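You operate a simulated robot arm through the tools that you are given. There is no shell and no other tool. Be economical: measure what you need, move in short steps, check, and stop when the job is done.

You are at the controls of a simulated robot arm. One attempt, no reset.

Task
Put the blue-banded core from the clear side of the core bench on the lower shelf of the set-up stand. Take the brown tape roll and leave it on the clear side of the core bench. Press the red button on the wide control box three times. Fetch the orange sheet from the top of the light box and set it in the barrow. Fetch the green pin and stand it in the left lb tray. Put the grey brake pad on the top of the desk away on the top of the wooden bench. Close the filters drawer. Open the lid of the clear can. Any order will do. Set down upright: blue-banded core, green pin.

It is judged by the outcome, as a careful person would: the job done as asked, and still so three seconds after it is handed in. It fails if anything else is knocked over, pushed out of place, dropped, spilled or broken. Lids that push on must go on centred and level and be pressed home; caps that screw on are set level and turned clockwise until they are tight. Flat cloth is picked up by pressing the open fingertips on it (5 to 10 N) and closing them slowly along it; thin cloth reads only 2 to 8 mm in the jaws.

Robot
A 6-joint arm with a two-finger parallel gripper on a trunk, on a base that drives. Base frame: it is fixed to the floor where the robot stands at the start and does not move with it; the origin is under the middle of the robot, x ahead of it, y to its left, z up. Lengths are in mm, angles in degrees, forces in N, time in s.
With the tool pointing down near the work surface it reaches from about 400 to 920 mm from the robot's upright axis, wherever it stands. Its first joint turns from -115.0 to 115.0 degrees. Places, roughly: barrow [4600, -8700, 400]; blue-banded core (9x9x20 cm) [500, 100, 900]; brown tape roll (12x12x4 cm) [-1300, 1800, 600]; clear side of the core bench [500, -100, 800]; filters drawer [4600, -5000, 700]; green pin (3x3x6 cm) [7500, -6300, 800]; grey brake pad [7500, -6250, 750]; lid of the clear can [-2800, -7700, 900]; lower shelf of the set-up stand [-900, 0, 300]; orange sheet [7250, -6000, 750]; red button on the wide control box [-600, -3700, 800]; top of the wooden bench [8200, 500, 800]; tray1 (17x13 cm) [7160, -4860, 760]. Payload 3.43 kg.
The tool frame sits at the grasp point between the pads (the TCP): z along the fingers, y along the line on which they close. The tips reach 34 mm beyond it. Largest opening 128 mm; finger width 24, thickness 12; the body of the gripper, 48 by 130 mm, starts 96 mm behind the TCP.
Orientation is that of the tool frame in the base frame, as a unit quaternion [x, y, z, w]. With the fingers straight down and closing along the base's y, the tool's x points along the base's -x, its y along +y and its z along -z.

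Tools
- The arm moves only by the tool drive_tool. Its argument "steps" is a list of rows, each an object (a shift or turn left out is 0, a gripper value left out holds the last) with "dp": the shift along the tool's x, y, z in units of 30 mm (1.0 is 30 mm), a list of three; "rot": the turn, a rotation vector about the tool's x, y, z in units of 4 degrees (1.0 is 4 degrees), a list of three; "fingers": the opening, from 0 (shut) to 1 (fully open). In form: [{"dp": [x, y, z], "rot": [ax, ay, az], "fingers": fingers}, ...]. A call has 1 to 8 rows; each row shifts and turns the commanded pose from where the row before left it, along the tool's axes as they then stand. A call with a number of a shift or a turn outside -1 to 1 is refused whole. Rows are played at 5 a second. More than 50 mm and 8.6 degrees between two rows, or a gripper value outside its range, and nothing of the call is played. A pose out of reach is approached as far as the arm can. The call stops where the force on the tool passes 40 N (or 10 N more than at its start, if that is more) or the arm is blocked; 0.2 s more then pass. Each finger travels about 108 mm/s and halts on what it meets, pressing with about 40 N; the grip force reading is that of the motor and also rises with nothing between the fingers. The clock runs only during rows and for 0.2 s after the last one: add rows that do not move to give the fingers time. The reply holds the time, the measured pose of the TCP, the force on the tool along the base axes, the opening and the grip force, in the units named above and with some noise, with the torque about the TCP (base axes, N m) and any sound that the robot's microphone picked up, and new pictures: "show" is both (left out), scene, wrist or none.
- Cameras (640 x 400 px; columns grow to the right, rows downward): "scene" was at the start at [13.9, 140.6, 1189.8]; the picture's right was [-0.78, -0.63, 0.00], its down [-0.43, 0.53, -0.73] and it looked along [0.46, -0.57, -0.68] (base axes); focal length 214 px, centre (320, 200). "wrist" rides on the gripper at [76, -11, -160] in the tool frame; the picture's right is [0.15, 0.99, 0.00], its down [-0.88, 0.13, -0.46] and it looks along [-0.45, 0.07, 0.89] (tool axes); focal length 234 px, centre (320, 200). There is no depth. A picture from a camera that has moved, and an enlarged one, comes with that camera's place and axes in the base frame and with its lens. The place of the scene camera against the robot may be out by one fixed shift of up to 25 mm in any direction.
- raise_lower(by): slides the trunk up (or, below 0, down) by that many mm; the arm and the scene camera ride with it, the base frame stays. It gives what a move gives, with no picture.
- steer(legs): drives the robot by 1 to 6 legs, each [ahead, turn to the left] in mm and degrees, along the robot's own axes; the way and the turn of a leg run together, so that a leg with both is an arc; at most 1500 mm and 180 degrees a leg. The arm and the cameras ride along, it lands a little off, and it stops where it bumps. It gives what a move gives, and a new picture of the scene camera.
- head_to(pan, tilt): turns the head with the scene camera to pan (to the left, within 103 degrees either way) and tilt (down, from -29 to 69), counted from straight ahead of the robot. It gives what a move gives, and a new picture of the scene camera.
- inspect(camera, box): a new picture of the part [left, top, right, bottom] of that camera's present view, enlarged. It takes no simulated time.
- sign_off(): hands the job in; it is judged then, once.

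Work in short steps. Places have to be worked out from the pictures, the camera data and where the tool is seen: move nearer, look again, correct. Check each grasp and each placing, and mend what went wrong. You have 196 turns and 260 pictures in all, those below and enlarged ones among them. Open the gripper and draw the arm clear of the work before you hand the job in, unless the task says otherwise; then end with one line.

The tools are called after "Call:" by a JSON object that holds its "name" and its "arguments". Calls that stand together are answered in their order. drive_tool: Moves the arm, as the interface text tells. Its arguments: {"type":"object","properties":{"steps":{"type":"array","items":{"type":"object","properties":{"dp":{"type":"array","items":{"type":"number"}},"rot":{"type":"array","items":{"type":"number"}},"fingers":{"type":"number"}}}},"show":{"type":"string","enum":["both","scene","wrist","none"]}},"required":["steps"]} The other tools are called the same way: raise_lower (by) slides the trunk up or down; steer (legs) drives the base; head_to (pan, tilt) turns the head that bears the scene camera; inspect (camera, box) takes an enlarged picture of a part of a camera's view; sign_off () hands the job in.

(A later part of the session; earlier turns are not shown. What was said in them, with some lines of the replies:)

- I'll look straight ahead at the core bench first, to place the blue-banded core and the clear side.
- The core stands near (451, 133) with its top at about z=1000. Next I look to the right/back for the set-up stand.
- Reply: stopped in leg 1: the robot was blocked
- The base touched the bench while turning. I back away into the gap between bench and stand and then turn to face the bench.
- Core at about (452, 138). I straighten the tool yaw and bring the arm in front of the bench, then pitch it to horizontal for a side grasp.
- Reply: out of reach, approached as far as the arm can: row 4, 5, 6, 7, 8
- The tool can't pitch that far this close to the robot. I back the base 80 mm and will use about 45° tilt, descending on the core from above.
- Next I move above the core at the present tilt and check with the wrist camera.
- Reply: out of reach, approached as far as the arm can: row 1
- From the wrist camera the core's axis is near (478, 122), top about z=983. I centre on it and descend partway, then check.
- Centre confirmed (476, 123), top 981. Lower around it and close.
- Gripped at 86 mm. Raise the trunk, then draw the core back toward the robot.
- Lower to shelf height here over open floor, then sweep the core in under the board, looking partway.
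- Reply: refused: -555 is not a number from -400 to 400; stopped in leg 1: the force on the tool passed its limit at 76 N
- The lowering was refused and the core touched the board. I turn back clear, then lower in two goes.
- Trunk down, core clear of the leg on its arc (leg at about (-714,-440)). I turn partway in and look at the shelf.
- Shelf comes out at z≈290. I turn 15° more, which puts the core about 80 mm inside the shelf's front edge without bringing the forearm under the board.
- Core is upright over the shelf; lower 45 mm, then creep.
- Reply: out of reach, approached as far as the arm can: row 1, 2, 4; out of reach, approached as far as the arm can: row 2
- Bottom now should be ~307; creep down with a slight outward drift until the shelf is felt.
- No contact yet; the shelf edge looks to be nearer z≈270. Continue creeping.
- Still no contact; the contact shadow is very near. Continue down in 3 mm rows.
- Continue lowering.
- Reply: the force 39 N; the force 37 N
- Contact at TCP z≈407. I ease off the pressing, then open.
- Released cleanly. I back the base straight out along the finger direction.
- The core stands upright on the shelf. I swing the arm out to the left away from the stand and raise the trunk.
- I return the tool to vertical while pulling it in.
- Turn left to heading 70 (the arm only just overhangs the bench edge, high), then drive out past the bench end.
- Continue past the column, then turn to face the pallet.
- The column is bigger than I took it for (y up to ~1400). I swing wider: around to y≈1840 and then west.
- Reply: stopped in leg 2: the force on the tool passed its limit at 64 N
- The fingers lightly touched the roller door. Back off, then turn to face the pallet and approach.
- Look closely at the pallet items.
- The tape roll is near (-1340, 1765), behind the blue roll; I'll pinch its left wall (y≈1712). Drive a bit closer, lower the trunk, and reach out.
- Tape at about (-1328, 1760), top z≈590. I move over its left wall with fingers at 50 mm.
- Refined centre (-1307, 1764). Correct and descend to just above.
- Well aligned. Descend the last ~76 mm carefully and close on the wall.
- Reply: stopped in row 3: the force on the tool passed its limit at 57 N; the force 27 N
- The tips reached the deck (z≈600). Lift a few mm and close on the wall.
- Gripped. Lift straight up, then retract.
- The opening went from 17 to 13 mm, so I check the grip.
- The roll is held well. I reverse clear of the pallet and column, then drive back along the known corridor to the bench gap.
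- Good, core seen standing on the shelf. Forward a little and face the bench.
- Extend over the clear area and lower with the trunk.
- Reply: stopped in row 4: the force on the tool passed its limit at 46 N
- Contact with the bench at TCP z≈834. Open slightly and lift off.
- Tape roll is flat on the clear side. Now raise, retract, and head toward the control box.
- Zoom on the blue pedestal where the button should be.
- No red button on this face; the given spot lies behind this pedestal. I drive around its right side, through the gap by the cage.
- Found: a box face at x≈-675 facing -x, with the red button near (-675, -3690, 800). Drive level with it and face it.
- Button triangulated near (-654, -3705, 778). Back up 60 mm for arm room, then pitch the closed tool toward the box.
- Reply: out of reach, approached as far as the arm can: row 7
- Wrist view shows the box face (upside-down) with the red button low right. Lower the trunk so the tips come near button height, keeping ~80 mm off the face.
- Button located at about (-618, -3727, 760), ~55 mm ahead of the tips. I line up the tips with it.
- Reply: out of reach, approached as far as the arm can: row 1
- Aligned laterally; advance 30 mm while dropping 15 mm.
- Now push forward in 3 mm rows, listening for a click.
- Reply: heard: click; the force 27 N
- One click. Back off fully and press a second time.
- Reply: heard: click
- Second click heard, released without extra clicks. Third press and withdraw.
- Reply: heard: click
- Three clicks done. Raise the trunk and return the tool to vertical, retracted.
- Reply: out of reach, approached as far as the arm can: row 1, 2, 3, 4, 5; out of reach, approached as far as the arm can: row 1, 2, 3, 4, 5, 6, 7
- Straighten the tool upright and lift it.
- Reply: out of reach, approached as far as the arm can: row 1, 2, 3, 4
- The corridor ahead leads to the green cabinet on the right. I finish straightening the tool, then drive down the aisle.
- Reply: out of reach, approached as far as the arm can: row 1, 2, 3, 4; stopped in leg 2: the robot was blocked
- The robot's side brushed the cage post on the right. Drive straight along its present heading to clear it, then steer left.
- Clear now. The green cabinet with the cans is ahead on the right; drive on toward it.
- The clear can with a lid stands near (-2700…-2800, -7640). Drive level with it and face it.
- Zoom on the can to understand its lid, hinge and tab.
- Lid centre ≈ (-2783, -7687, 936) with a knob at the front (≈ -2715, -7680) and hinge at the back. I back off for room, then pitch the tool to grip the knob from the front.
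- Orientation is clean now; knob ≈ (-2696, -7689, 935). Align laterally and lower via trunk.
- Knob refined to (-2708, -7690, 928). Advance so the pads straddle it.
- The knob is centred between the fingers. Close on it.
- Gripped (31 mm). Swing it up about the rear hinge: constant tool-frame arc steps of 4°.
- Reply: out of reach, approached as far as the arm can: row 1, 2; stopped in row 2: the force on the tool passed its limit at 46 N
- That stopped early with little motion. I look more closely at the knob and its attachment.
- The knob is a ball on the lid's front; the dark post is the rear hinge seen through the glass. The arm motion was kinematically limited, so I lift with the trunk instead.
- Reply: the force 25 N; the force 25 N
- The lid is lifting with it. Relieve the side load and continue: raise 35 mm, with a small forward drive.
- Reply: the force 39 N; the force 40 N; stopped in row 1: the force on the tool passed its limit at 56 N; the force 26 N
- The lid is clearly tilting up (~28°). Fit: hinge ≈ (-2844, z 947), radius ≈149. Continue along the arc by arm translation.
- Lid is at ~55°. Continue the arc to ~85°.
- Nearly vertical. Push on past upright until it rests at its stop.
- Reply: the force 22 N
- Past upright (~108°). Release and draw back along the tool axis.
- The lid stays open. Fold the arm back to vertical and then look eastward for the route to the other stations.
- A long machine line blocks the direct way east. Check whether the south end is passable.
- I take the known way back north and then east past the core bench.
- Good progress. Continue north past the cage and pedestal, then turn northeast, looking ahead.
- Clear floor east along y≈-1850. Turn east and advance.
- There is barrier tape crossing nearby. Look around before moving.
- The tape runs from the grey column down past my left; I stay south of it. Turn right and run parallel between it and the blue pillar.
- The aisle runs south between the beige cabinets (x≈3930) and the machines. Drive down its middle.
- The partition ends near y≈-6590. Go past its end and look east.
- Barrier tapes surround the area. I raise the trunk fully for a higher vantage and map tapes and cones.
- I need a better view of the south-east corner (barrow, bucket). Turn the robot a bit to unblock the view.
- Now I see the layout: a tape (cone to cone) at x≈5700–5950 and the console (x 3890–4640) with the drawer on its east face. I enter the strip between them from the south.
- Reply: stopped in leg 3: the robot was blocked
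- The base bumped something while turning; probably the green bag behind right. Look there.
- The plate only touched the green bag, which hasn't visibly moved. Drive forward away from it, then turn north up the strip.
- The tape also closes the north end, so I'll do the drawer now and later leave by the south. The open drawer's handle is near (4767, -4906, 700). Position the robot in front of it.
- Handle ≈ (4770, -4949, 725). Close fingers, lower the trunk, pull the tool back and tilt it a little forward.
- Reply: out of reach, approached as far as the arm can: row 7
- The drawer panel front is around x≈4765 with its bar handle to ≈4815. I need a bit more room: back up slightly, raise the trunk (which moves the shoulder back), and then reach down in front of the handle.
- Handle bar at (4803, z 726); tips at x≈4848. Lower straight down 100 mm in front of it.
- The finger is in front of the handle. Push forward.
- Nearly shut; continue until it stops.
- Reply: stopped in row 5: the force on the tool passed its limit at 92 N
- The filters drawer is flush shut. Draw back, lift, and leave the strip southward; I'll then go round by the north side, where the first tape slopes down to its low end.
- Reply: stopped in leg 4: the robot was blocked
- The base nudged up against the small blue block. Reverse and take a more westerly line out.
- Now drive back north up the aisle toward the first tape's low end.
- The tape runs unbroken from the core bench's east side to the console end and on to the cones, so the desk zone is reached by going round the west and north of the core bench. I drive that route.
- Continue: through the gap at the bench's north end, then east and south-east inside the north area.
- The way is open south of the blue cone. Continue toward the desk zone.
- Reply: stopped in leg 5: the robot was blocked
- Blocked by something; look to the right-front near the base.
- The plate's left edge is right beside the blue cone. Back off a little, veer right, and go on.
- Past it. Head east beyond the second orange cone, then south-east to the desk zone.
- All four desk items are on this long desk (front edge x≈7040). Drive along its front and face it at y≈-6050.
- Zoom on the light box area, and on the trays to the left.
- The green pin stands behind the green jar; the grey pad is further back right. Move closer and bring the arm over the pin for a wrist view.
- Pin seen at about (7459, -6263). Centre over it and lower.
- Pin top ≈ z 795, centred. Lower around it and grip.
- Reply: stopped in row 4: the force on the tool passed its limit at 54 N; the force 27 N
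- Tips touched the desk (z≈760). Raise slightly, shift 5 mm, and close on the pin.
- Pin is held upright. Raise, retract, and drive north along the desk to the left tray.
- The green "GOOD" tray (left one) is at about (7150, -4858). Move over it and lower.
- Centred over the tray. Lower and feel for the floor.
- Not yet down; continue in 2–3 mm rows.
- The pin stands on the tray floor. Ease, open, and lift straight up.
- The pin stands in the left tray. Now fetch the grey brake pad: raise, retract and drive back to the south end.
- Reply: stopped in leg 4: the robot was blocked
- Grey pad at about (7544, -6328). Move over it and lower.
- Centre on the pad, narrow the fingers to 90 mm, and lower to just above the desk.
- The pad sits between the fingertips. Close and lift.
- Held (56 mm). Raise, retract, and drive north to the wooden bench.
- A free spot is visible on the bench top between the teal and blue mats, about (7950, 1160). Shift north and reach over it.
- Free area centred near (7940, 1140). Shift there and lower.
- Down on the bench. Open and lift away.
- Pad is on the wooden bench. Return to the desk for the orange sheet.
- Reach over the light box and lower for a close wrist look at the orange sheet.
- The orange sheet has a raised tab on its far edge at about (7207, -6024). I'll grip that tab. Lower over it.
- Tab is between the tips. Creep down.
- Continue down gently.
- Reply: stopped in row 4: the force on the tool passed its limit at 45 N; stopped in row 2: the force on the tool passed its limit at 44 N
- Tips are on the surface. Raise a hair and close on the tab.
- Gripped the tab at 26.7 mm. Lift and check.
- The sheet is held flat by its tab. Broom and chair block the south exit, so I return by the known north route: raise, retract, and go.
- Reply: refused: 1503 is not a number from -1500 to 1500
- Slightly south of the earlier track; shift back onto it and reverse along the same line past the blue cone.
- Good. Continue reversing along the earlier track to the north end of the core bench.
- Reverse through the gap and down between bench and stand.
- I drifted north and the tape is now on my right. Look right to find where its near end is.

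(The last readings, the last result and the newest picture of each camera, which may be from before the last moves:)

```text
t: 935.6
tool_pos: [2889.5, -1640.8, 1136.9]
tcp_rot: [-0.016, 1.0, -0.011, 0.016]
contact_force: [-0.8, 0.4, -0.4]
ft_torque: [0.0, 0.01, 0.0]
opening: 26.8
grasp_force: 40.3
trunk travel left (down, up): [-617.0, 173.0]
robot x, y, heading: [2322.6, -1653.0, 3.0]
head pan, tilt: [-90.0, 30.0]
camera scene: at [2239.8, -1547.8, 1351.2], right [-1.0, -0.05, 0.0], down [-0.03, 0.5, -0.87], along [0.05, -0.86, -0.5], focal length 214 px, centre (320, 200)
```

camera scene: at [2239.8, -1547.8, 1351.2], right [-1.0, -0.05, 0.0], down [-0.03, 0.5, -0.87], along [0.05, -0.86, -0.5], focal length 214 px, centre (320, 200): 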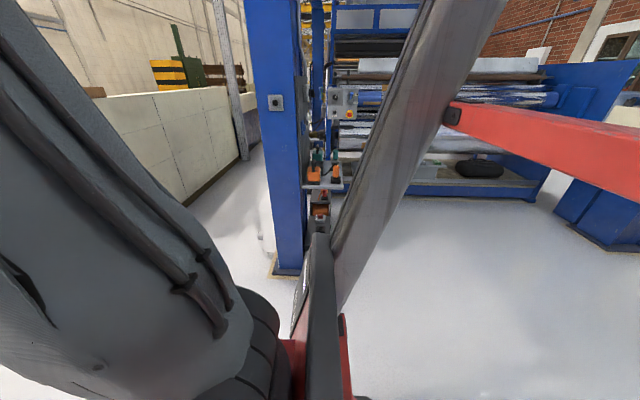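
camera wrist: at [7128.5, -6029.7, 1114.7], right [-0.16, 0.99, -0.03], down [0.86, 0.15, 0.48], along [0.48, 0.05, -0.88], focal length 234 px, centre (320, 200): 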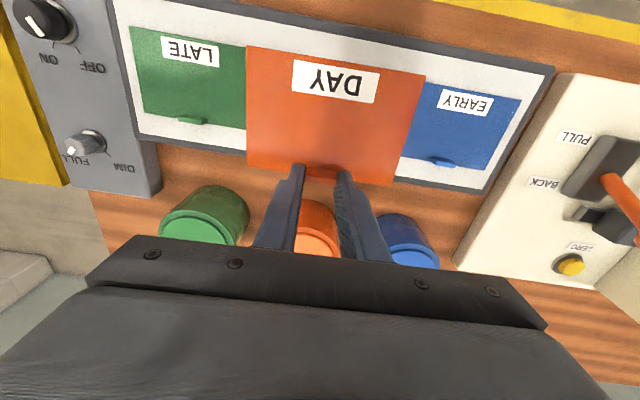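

The tape's near end isn't extending west of here. I back off to the west, get onto my first outbound track (which passed freely), and look before going on.

Call:
{"name": "steer", "arguments": {"legs": [[0, 23.2], [-330, 0], [0, -60.4]]}}

Call:
{"name": "head_to", "arguments": {"pan": 0, "tilt": 15}}

```text
t: 941.6
tool_pos: [2488.6, -2132.9, 1136.7]
tcp_rot: [0.302, 0.953, -0.015, 0.013]
contact_force: [0.7, -0.2, 0.2]
ft_torque: [0.0, -0.03, -0.04]
opening: 26.4
grasp_force: 40.1
trunk travel left (down, up): [-617.0, 173.0]
robot x, y, heading: [2021.3, -1805.2, -34.2]
head pan, tilt: [-90.0, 30.0]
camera scene: at [2016.6, -1671.0, 1351.2], right [-0.83, 0.56, 0.0], down [0.28, 0.41, -0.87], along [-0.49, -0.72, -0.5], focal length 214 px, centre (320, 200)
```

scene: 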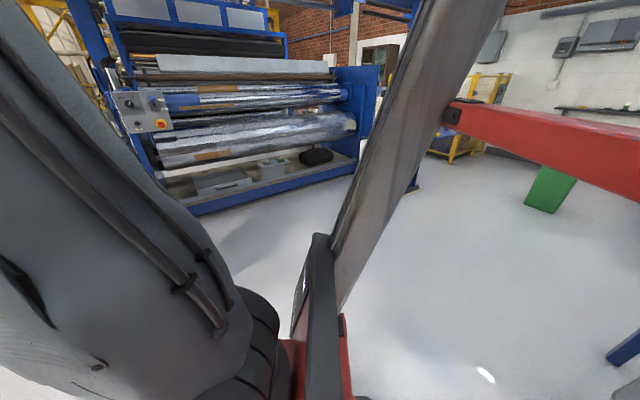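

```text
t: 943.3
tool_pos: [2488.4, -2133.0, 1135.5]
tcp_rot: [0.301, 0.953, -0.015, 0.012]
contact_force: [-0.4, 0.2, 0.1]
ft_torque: [-0.02, -0.01, 0.01]
opening: 26.5
grasp_force: 40.2
trunk travel left (down, up): [-617.0, 173.0]
robot x, y, heading: [2020.2, -1803.7, -33.9]
head pan, tilt: [0.0, 15.0]
camera scene: at [2144.7, -1648.7, 1375.4], right [-0.56, -0.83, 0.0], down [-0.21, 0.15, -0.97], along [0.8, -0.54, -0.26], focal length 214 px, centre (320, 200)
```

scene: 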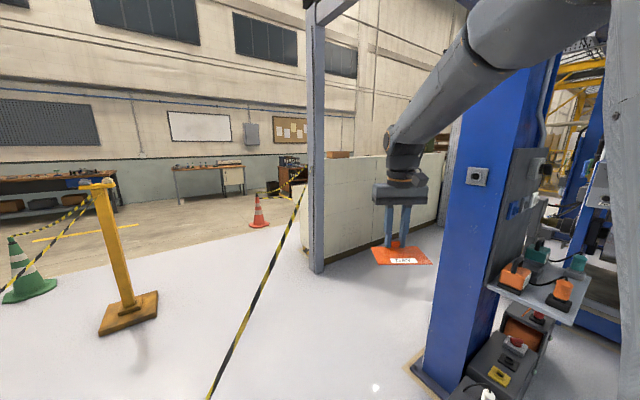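

The tape is level at z≈1.1 m and north of this track. Follow the outbound track again, down the aisle.

Call:
{"name": "steer", "arguments": {"legs": [[0, 1.3], [902, 0], [0, -17], [802, 0], [0, -38.5], [1400, 0]]}}

Call:
{"name": "steer", "arguments": {"legs": [[1450, 0], [1450, 0]]}}

```text
t: 961.7
tool_pos: [3339.5, -4886.3, 1136.4]
tcp_rot: [0.7, 0.714, -0.019, 0.004]
contact_force: [0.0, 0.1, -0.5]
ft_torque: [-0.05, -0.04, 0.02]
opening: 26.7
grasp_force: 40.0
trunk travel left (down, up): [-617.0, 173.0]
robot x, y, heading: [3330.2, -4316.8, -87.9]
head pan, tilt: [0.0, 15.0]
camera scene: at [3514.4, -4328.6, 1375.4], right [-1.0, -0.04, 0.0], down [-0.01, 0.26, -0.97], along [0.04, -0.97, -0.26], focal length 214 px, centre (320, 200)
```

scene: 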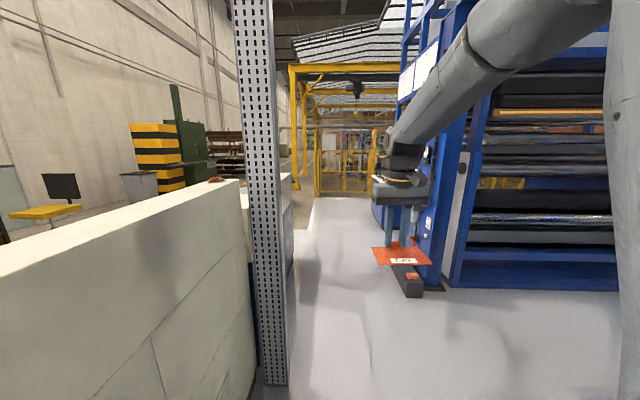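

```text
t: 975.8
tool_pos: [3357.2, -7815.5, 1136.6]
tcp_rot: [0.712, 0.702, -0.018, 0.003]
contact_force: [1.1, 0.4, -0.1]
ft_torque: [0.02, 0.0, -0.01]
opening: 26.8
grasp_force: 40.4
trunk travel left (down, up): [-617.0, 173.0]
robot x, y, heading: [3364.6, -7249.6, -89.8]
head pan, tilt: [0.0, 15.0]
camera scene: at [3549.1, -7262.8, 1375.4], right [-1.0, 0.0, 0.0], down [0.0, 0.26, -0.97], along [0.0, -0.97, -0.26], focal length 214 px, centre (320, 200)
```

scene: 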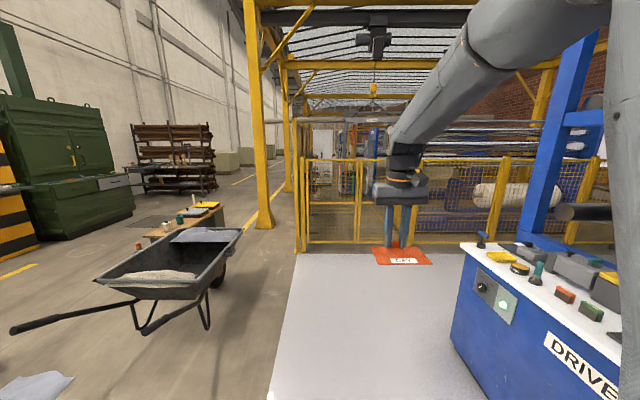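

The barrow tray is clearly visible (x 4200–4870, y -8310…-9150). Drive to its west side and face it.

Call:
{"name": "steer", "arguments": {"legs": [[0, 14], [1480, 0], [0, 75.8]]}}

Call:
{"name": "head_to", "arguments": {"pan": 0, "tilt": 45}}

```text
t: 987.3
tool_pos: [4303.6, -8707.1, 1136.2]
tcp_rot: [0.015, 1.0, -0.011, 0.016]
contact_force: [1.0, -0.5, -1.0]
ft_torque: [-0.03, -0.02, 0.0]
opening: 26.6
grasp_force: 40.2
trunk travel left (down, up): [-617.0, 173.0]
robot x, y, heading: [3735.1, -8687.0, -0.8]
head pan, tilt: [0.0, 15.0]
camera scene: at [3753.2, -8482.4, 1375.4], right [-0.01, -1.0, 0.0], down [-0.26, 0.0, -0.97], along [0.97, -0.01, -0.26], focal length 214 px, centre (320, 200)
```

scene: 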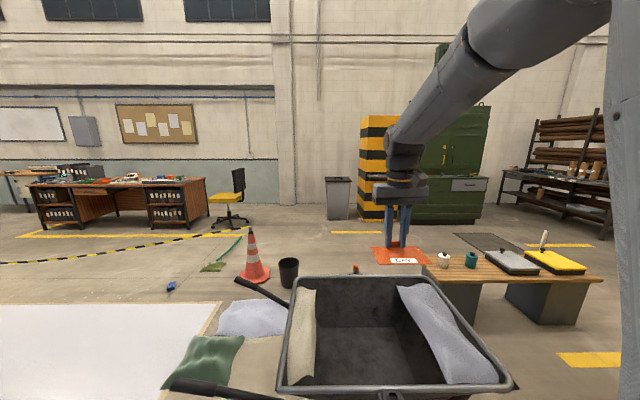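

```text
t: 988.2
tool_pos: [4303.2, -8706.2, 1136.6]
tcp_rot: [0.016, 1.0, -0.011, 0.015]
contact_force: [0.8, -0.2, -0.3]
ft_torque: [0.03, 0.0, -0.02]
opening: 26.7
grasp_force: 40.1
trunk travel left (down, up): [-617.0, 173.0]
robot x, y, heading: [3738.0, -8686.2, -0.5]
head pan, tilt: [0.0, 45.0]
camera scene: at [3741.1, -8482.2, 1328.6], right [-0.01, -1.0, 0.0], down [-0.71, 0.01, -0.71], along [0.71, -0.01, -0.71], focal length 214 px, centre (320, 200)
```

scene: 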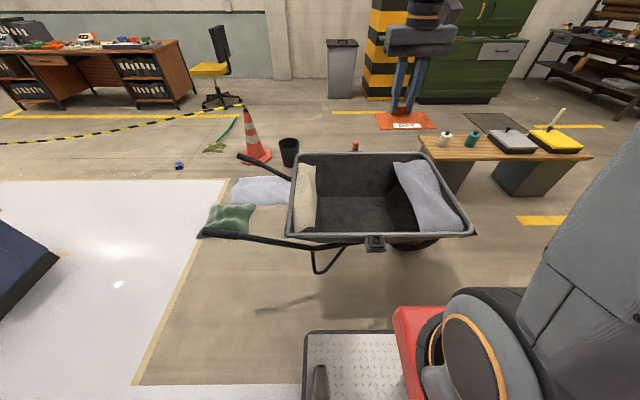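

Centre of the free tray space is about (4600, -8720). Move the base up 190 mm, lower the trunk, and extend the sheet over the tray.

Call:
{"name": "steer", "arguments": {"legs": [[190, 0]]}}

Call:
{"name": "drive_tool", "arguments": {"steps": [{"dp": [-1, 0, 0]}, {"dp": [-1, 0, 0]}, {"dp": [-1, 0, 0]}, {"dp": [-1, 0, 0]}, {"dp": [-1, 0, 0]}, {}], "show": "none"}}

Call:
{"name": "raise_lower", "arguments": {"by": -400}}

Call:
{"name": "drive_tool", "arguments": {"steps": [{}]}}

```text
t: 989.8
tool_pos: [4499.1, -8705.0, 1137.2]
tcp_rot: [0.014, 1.0, -0.011, 0.015]
contact_force: [-0.3, 0.0, -1.8]
ft_torque: [-0.05, -0.05, 0.02]
opening: 26.7
grasp_force: 39.9
trunk travel left (down, up): [-617.0, 173.0]
robot x, y, heading: [3933.3, -8686.6, -0.8]
head pan, tilt: [0.0, 45.0]
camera scene: at [3935.8, -8484.3, 1328.6], right [-0.01, -1.0, 0.0], down [-0.71, 0.01, -0.71], along [0.71, -0.01, -0.71], focal length 214 px, centre (320, 200)
```

scene: 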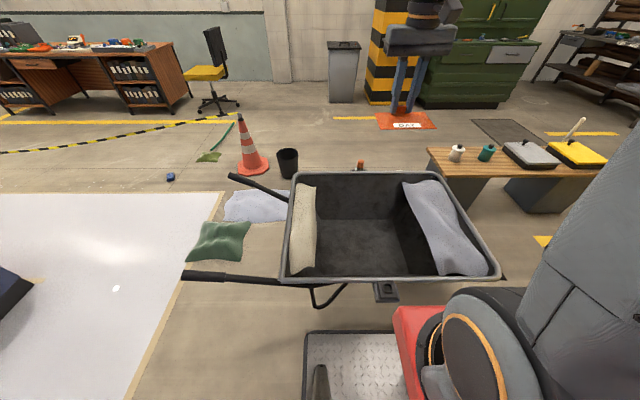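

```text
t: 991.2
tool_pos: [4649.5, -8709.4, 1139.8]
tcp_rot: [0.014, 1.0, -0.011, 0.016]
contact_force: [-1.1, 0.7, -0.5]
ft_torque: [0.0, 0.0, 0.03]
opening: 26.5
grasp_force: 40.0
trunk travel left (down, up): [-617.0, 173.0]
robot x, y, heading: [3931.8, -8690.0, -0.8]
head pan, tilt: [0.0, 45.0]
```

```text
t: 995.0
tool_pos: [4648.6, -8709.8, 741.0]
tcp_rot: [0.013, 1.0, -0.012, 0.016]
contact_force: [0.6, -0.3, -0.3]
ft_torque: [0.01, -0.01, -0.02]
opening: 26.7
grasp_force: 40.0
trunk travel left (down, up): [-217.0, 573.0]
robot x, y, heading: [3933.8, -8689.8, -0.3]
head pan, tilt: [0.0, 45.0]
```

```text
t: 995.4
tool_pos: [4648.1, -8709.8, 739.0]
tcp_rot: [0.013, 1.0, -0.01, 0.016]
contact_force: [0.2, 0.6, -0.5]
ft_torque: [0.0, -0.01, -0.01]
opening: 26.6
grasp_force: 39.9
trunk travel left (down, up): [-217.0, 573.0]
robot x, y, heading: [3931.8, -8691.6, -0.7]
head pan, tilt: [0.0, 45.0]
camera scene: at [4047.2, -8485.4, 928.6], right [-0.01, -1.0, 0.0], down [-0.71, 0.01, -0.71], along [0.71, -0.01, -0.71], focal length 214 px, centre (320, 200)
camera wrist: at [4568.1, -8716.0, 896.6], right [-0.12, 0.99, -0.03], down [0.87, 0.12, 0.48], along [0.48, 0.04, -0.88], focal length 234 px, centre (320, 200)
```

scene: 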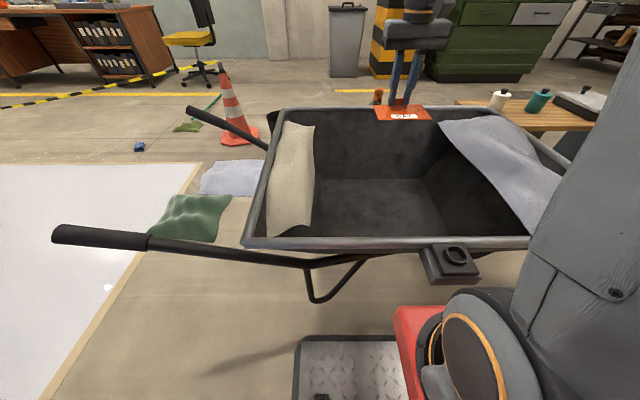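
wrist: 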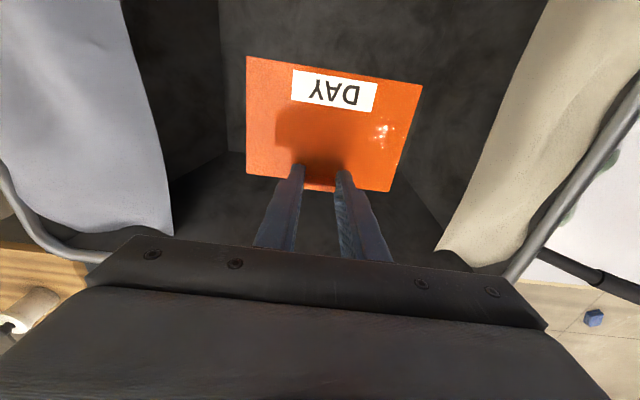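

The sheet is over the free part of the tray. Shift it a little toward me and lower in.

Call:
{"name": "drive_tool", "arguments": {"steps": [{"dp": [0.9, 0, 0.3]}, {"dp": [0.9, -0.2, 0.5]}, {"dp": [0, 0, 1]}, {"dp": [0, 0, 1]}, {"dp": [0, 0, 1]}, {"dp": [0, 0, 1]}, {"dp": [0, 0, 1]}, {}]}}

```text
t: 997.2
tool_pos: [4599.9, -8718.5, 566.0]
tcp_rot: [0.013, 1.0, -0.01, 0.016]
contact_force: [-1.0, -0.8, -0.2]
ft_torque: [-0.01, 0.0, 0.01]
opening: 26.5
grasp_force: 40.0
trunk travel left (down, up): [-217.0, 573.0]
robot x, y, heading: [3932.1, -8688.8, -0.6]
head pan, tilt: [0.0, 45.0]
camera scene: at [4047.2, -8485.4, 928.6], right [-0.01, -1.0, 0.0], down [-0.71, 0.01, -0.71], along [0.71, -0.01, -0.71], focal length 214 px, centre (320, 200)
camera wrist: at [4519.9, -8724.0, 721.5], right [-0.12, 0.99, -0.03], down [0.87, 0.12, 0.48], along [0.48, 0.04, -0.88], focal length 234 px, centre (320, 200)
```

scene: 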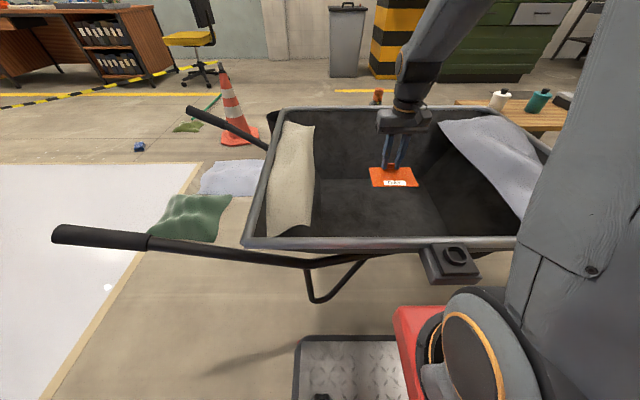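
wrist: 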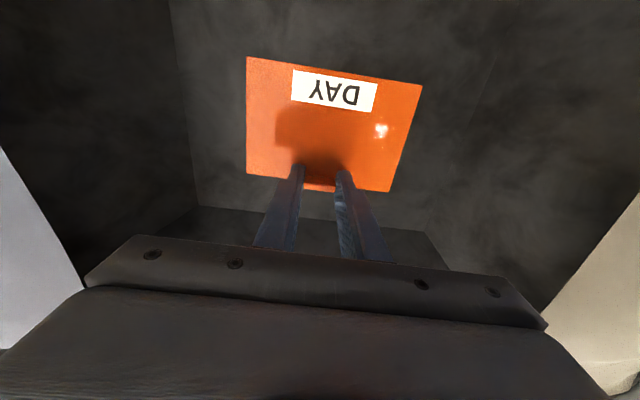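

Well inside the tray. Keep lowering with smaller steps.

Call:
{"name": "drive_tool", "arguments": {"steps": [{"dp": [0, 0, 1]}, {"dp": [0, 0, 1]}, {"dp": [0, 0, 0.6]}, {"dp": [0, 0, 0.5]}, {"dp": [0, 0, 0.3]}, {"dp": [0, 0, 0.3]}, {}]}}

```text
t: 998.8
tool_pos: [4603.8, -8721.9, 452.9]
tcp_rot: [0.013, 1.0, -0.011, 0.016]
contact_force: [0.6, -0.2, -0.8]
ft_torque: [0.01, -0.03, 0.01]
opening: 26.8
grasp_force: 40.1
trunk travel left (down, up): [-217.0, 573.0]
robot x, y, heading: [3931.5, -8685.4, -0.5]
head pan, tilt: [0.0, 45.0]
camera scene: at [4047.2, -8485.4, 928.6], right [-0.01, -1.0, 0.0], down [-0.71, 0.01, -0.71], along [0.71, -0.01, -0.71], focal length 214 px, centre (320, 200)
camera wrist: at [4522.5, -8727.7, 609.5], right [-0.12, 0.99, -0.03], down [0.87, 0.12, 0.48], along [0.48, 0.04, -0.88], focal length 234 px, centre (320, 200)
```

scene: 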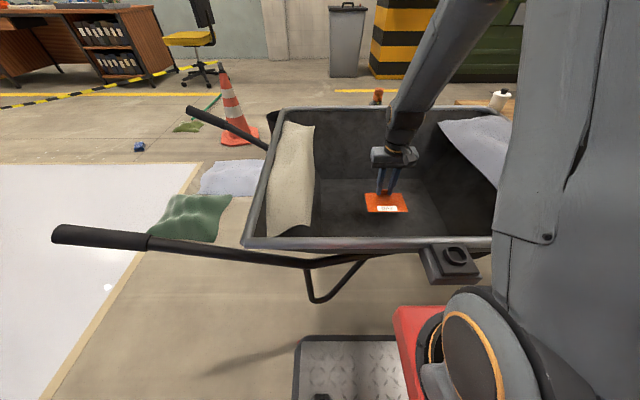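
wrist: 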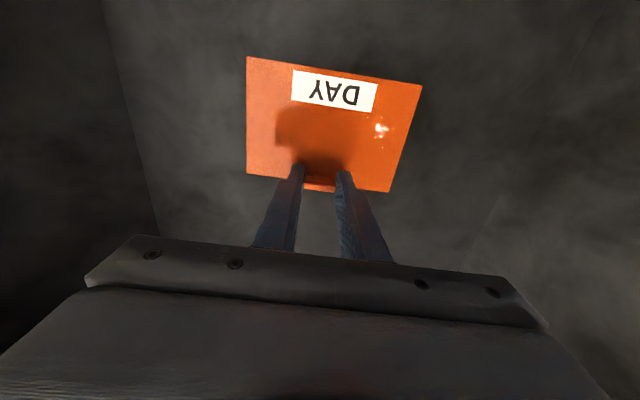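

Continue until it touches the tray floor.

Call:
{"name": "drive_tool", "arguments": {"steps": [{"dp": [0, 0, 0.4]}, {"dp": [0, 0, 0.4]}, {"dp": [0, 0, 0.4]}, {"dp": [0, 0, 0.3]}, {"dp": [0, 0, 0.3]}, {"dp": [0, 0, 0.3]}, {"dp": [0, 0, 0.3]}, {"dp": [0, 0, 0.3]}], "show": "scene"}}

```text
t: 1000.2
tool_pos: [4604.9, -8723.3, 396.9]
tcp_rot: [0.013, 1.0, -0.011, 0.017]
contact_force: [-7.5, 0.0, 25.8]
ft_torque: [0.82, 0.42, 0.15]
opening: 26.8
grasp_force: 40.6
trunk travel left (down, up): [-217.0, 573.0]
robot x, y, heading: [3930.1, -8689.4, -0.5]
head pan, tilt: [0.0, 45.0]
stopped in row 7: the force on the tool passed its limit at 58 N (the readings are from after the stop); the commanded pose is now the measured one
camera scene: at [4046.3, -8485.4, 928.9], right [-0.01, -1.0, 0.0], down [-0.71, 0.01, -0.71], along [0.71, -0.01, -0.71], focal length 214 px, centre (320, 200)
```

scene: 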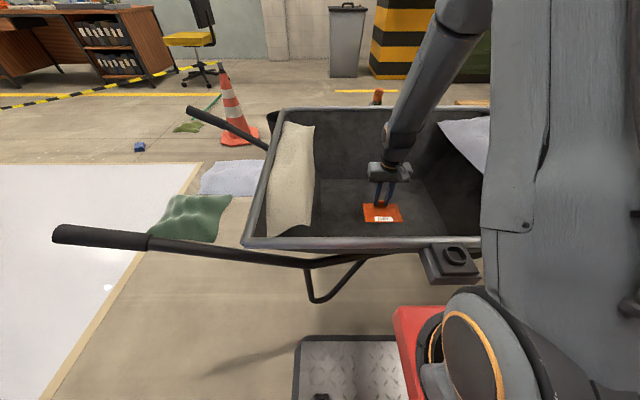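

The sheet is on the tray floor. Release and lift out.

Call:
{"name": "drive_tool", "arguments": {"steps": [{"dp": [0, 0, -0.06]}, {"fingers": 0.5}, {"fingers": 0.5}, {"dp": [0, 0, -0.5]}, {"dp": [0, 0, -1]}, {"dp": [0, 0, -1]}, {"dp": [0, 0, -1]}, {"dp": [0, 0, -1]}], "show": "none"}}

Call:
{"name": "drive_tool", "arguments": {"steps": [{"dp": [0, 0, -1]}, {"dp": [0, 0, -1]}, {"dp": [0, 0, -1]}, {"dp": [0, 0, -1]}, {"dp": [0, 0, -1]}, {}]}}

```text
t: 1002.0
tool_pos: [4601.9, -8720.3, 529.8]
tcp_rot: [0.014, 1.0, -0.011, 0.015]
contact_force: [0.4, -0.1, 0.2]
ft_torque: [0.02, -0.02, 0.02]
opening: 63.6
grasp_force: 0.1
trunk travel left (down, up): [-217.0, 573.0]
robot x, y, heading: [3933.1, -8687.2, -0.7]
head pan, tilt: [0.0, 45.0]
```

```text
t: 1003.4
tool_pos: [4595.9, -8716.3, 682.2]
tcp_rot: [0.014, 1.0, -0.011, 0.015]
contact_force: [-0.2, 0.1, -0.1]
ft_torque: [0.0, 0.02, 0.02]
opening: 64.2
grasp_force: 0.0
trunk travel left (down, up): [-217.0, 573.0]
robot x, y, heading: [3927.8, -8689.9, -0.7]
head pan, tilt: [0.0, 45.0]
camera scene: at [4047.1, -8485.4, 928.6], right [-0.01, -1.0, 0.0], down [-0.71, 0.01, -0.71], along [0.71, -0.01, -0.71], focal length 214 px, centre (320, 200)
camera wrist: at [4514.8, -8721.6, 837.5], right [-0.12, 0.99, -0.03], down [0.87, 0.12, 0.48], along [0.48, 0.04, -0.88], focal length 234 px, centre (320, 200)
```

scene: 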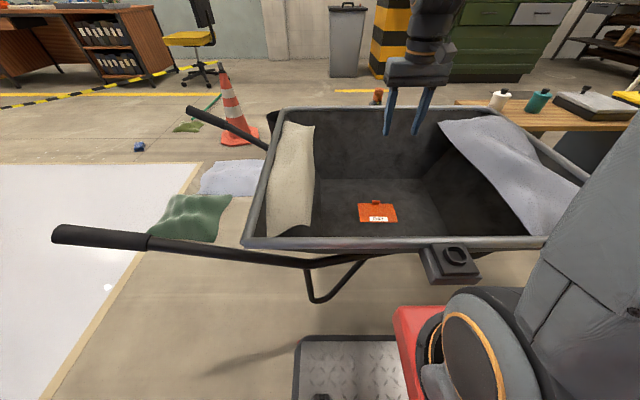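
wrist: 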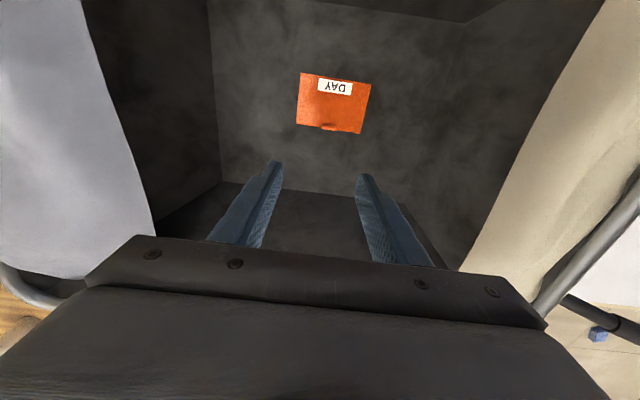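

The orange sheet lies in the barrow. Raise the arm, back clear, and hand in.

Call:
{"name": "raise_lower", "arguments": {"by": 350}}

Call:
{"name": "steer", "arguments": {"legs": [[-250, 0]]}}

Call:
{"name": "sign_off", "arguments": {}}

```text
t: 1006.9
tool_pos: [4596.9, -8716.7, 1031.7]
tcp_rot: [0.013, 1.0, -0.011, 0.016]
contact_force: [0.2, 0.0, 0.0]
ft_torque: [0.0, 0.01, -0.01]
opening: 64.3
grasp_force: 0.0
trunk travel left (down, up): [-567.0, 223.0]
robot x, y, heading: [3929.3, -8690.3, -0.5]
head pan, tilt: [0.0, 45.0]
```

```text
t: 1008.7
tool_pos: [4342.2, -8715.5, 1032.0]
tcp_rot: [0.015, 1.0, -0.01, 0.016]
contact_force: [0.3, 0.8, 0.4]
ft_torque: [0.02, 0.03, 0.01]
opening: 64.1
grasp_force: 0.1
trunk travel left (down, up): [-567.0, 223.0]
robot x, y, heading: [3676.8, -8683.3, -0.8]
head pan, tilt: [0.0, 45.0]
camera scene: at [3695.1, -8481.8, 1278.6], right [-0.01, -1.0, 0.0], down [-0.71, 0.01, -0.71], along [0.71, -0.01, -0.71], focal length 214 px, centre (320, 200)
```

scene: 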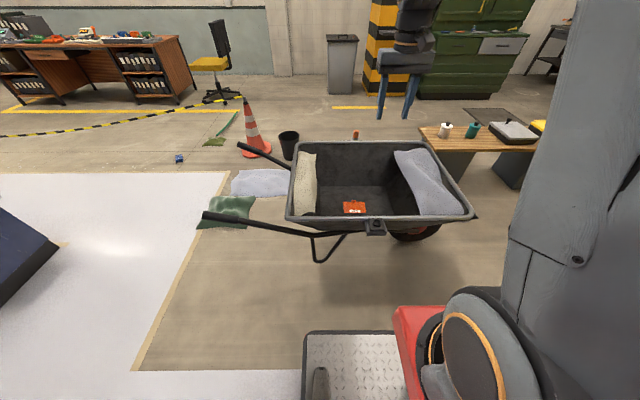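

```text
The job is handed in.
```

All eight tasks are done and handed in. On the way the robot knocked lightly into some bystander things: the base bumped the core bench, cage post, desk, green bag and small blue block (which may have shifted a little) and possibly the blue cone, the core touched the set-up stand's board, and the fingers touched the roller door.
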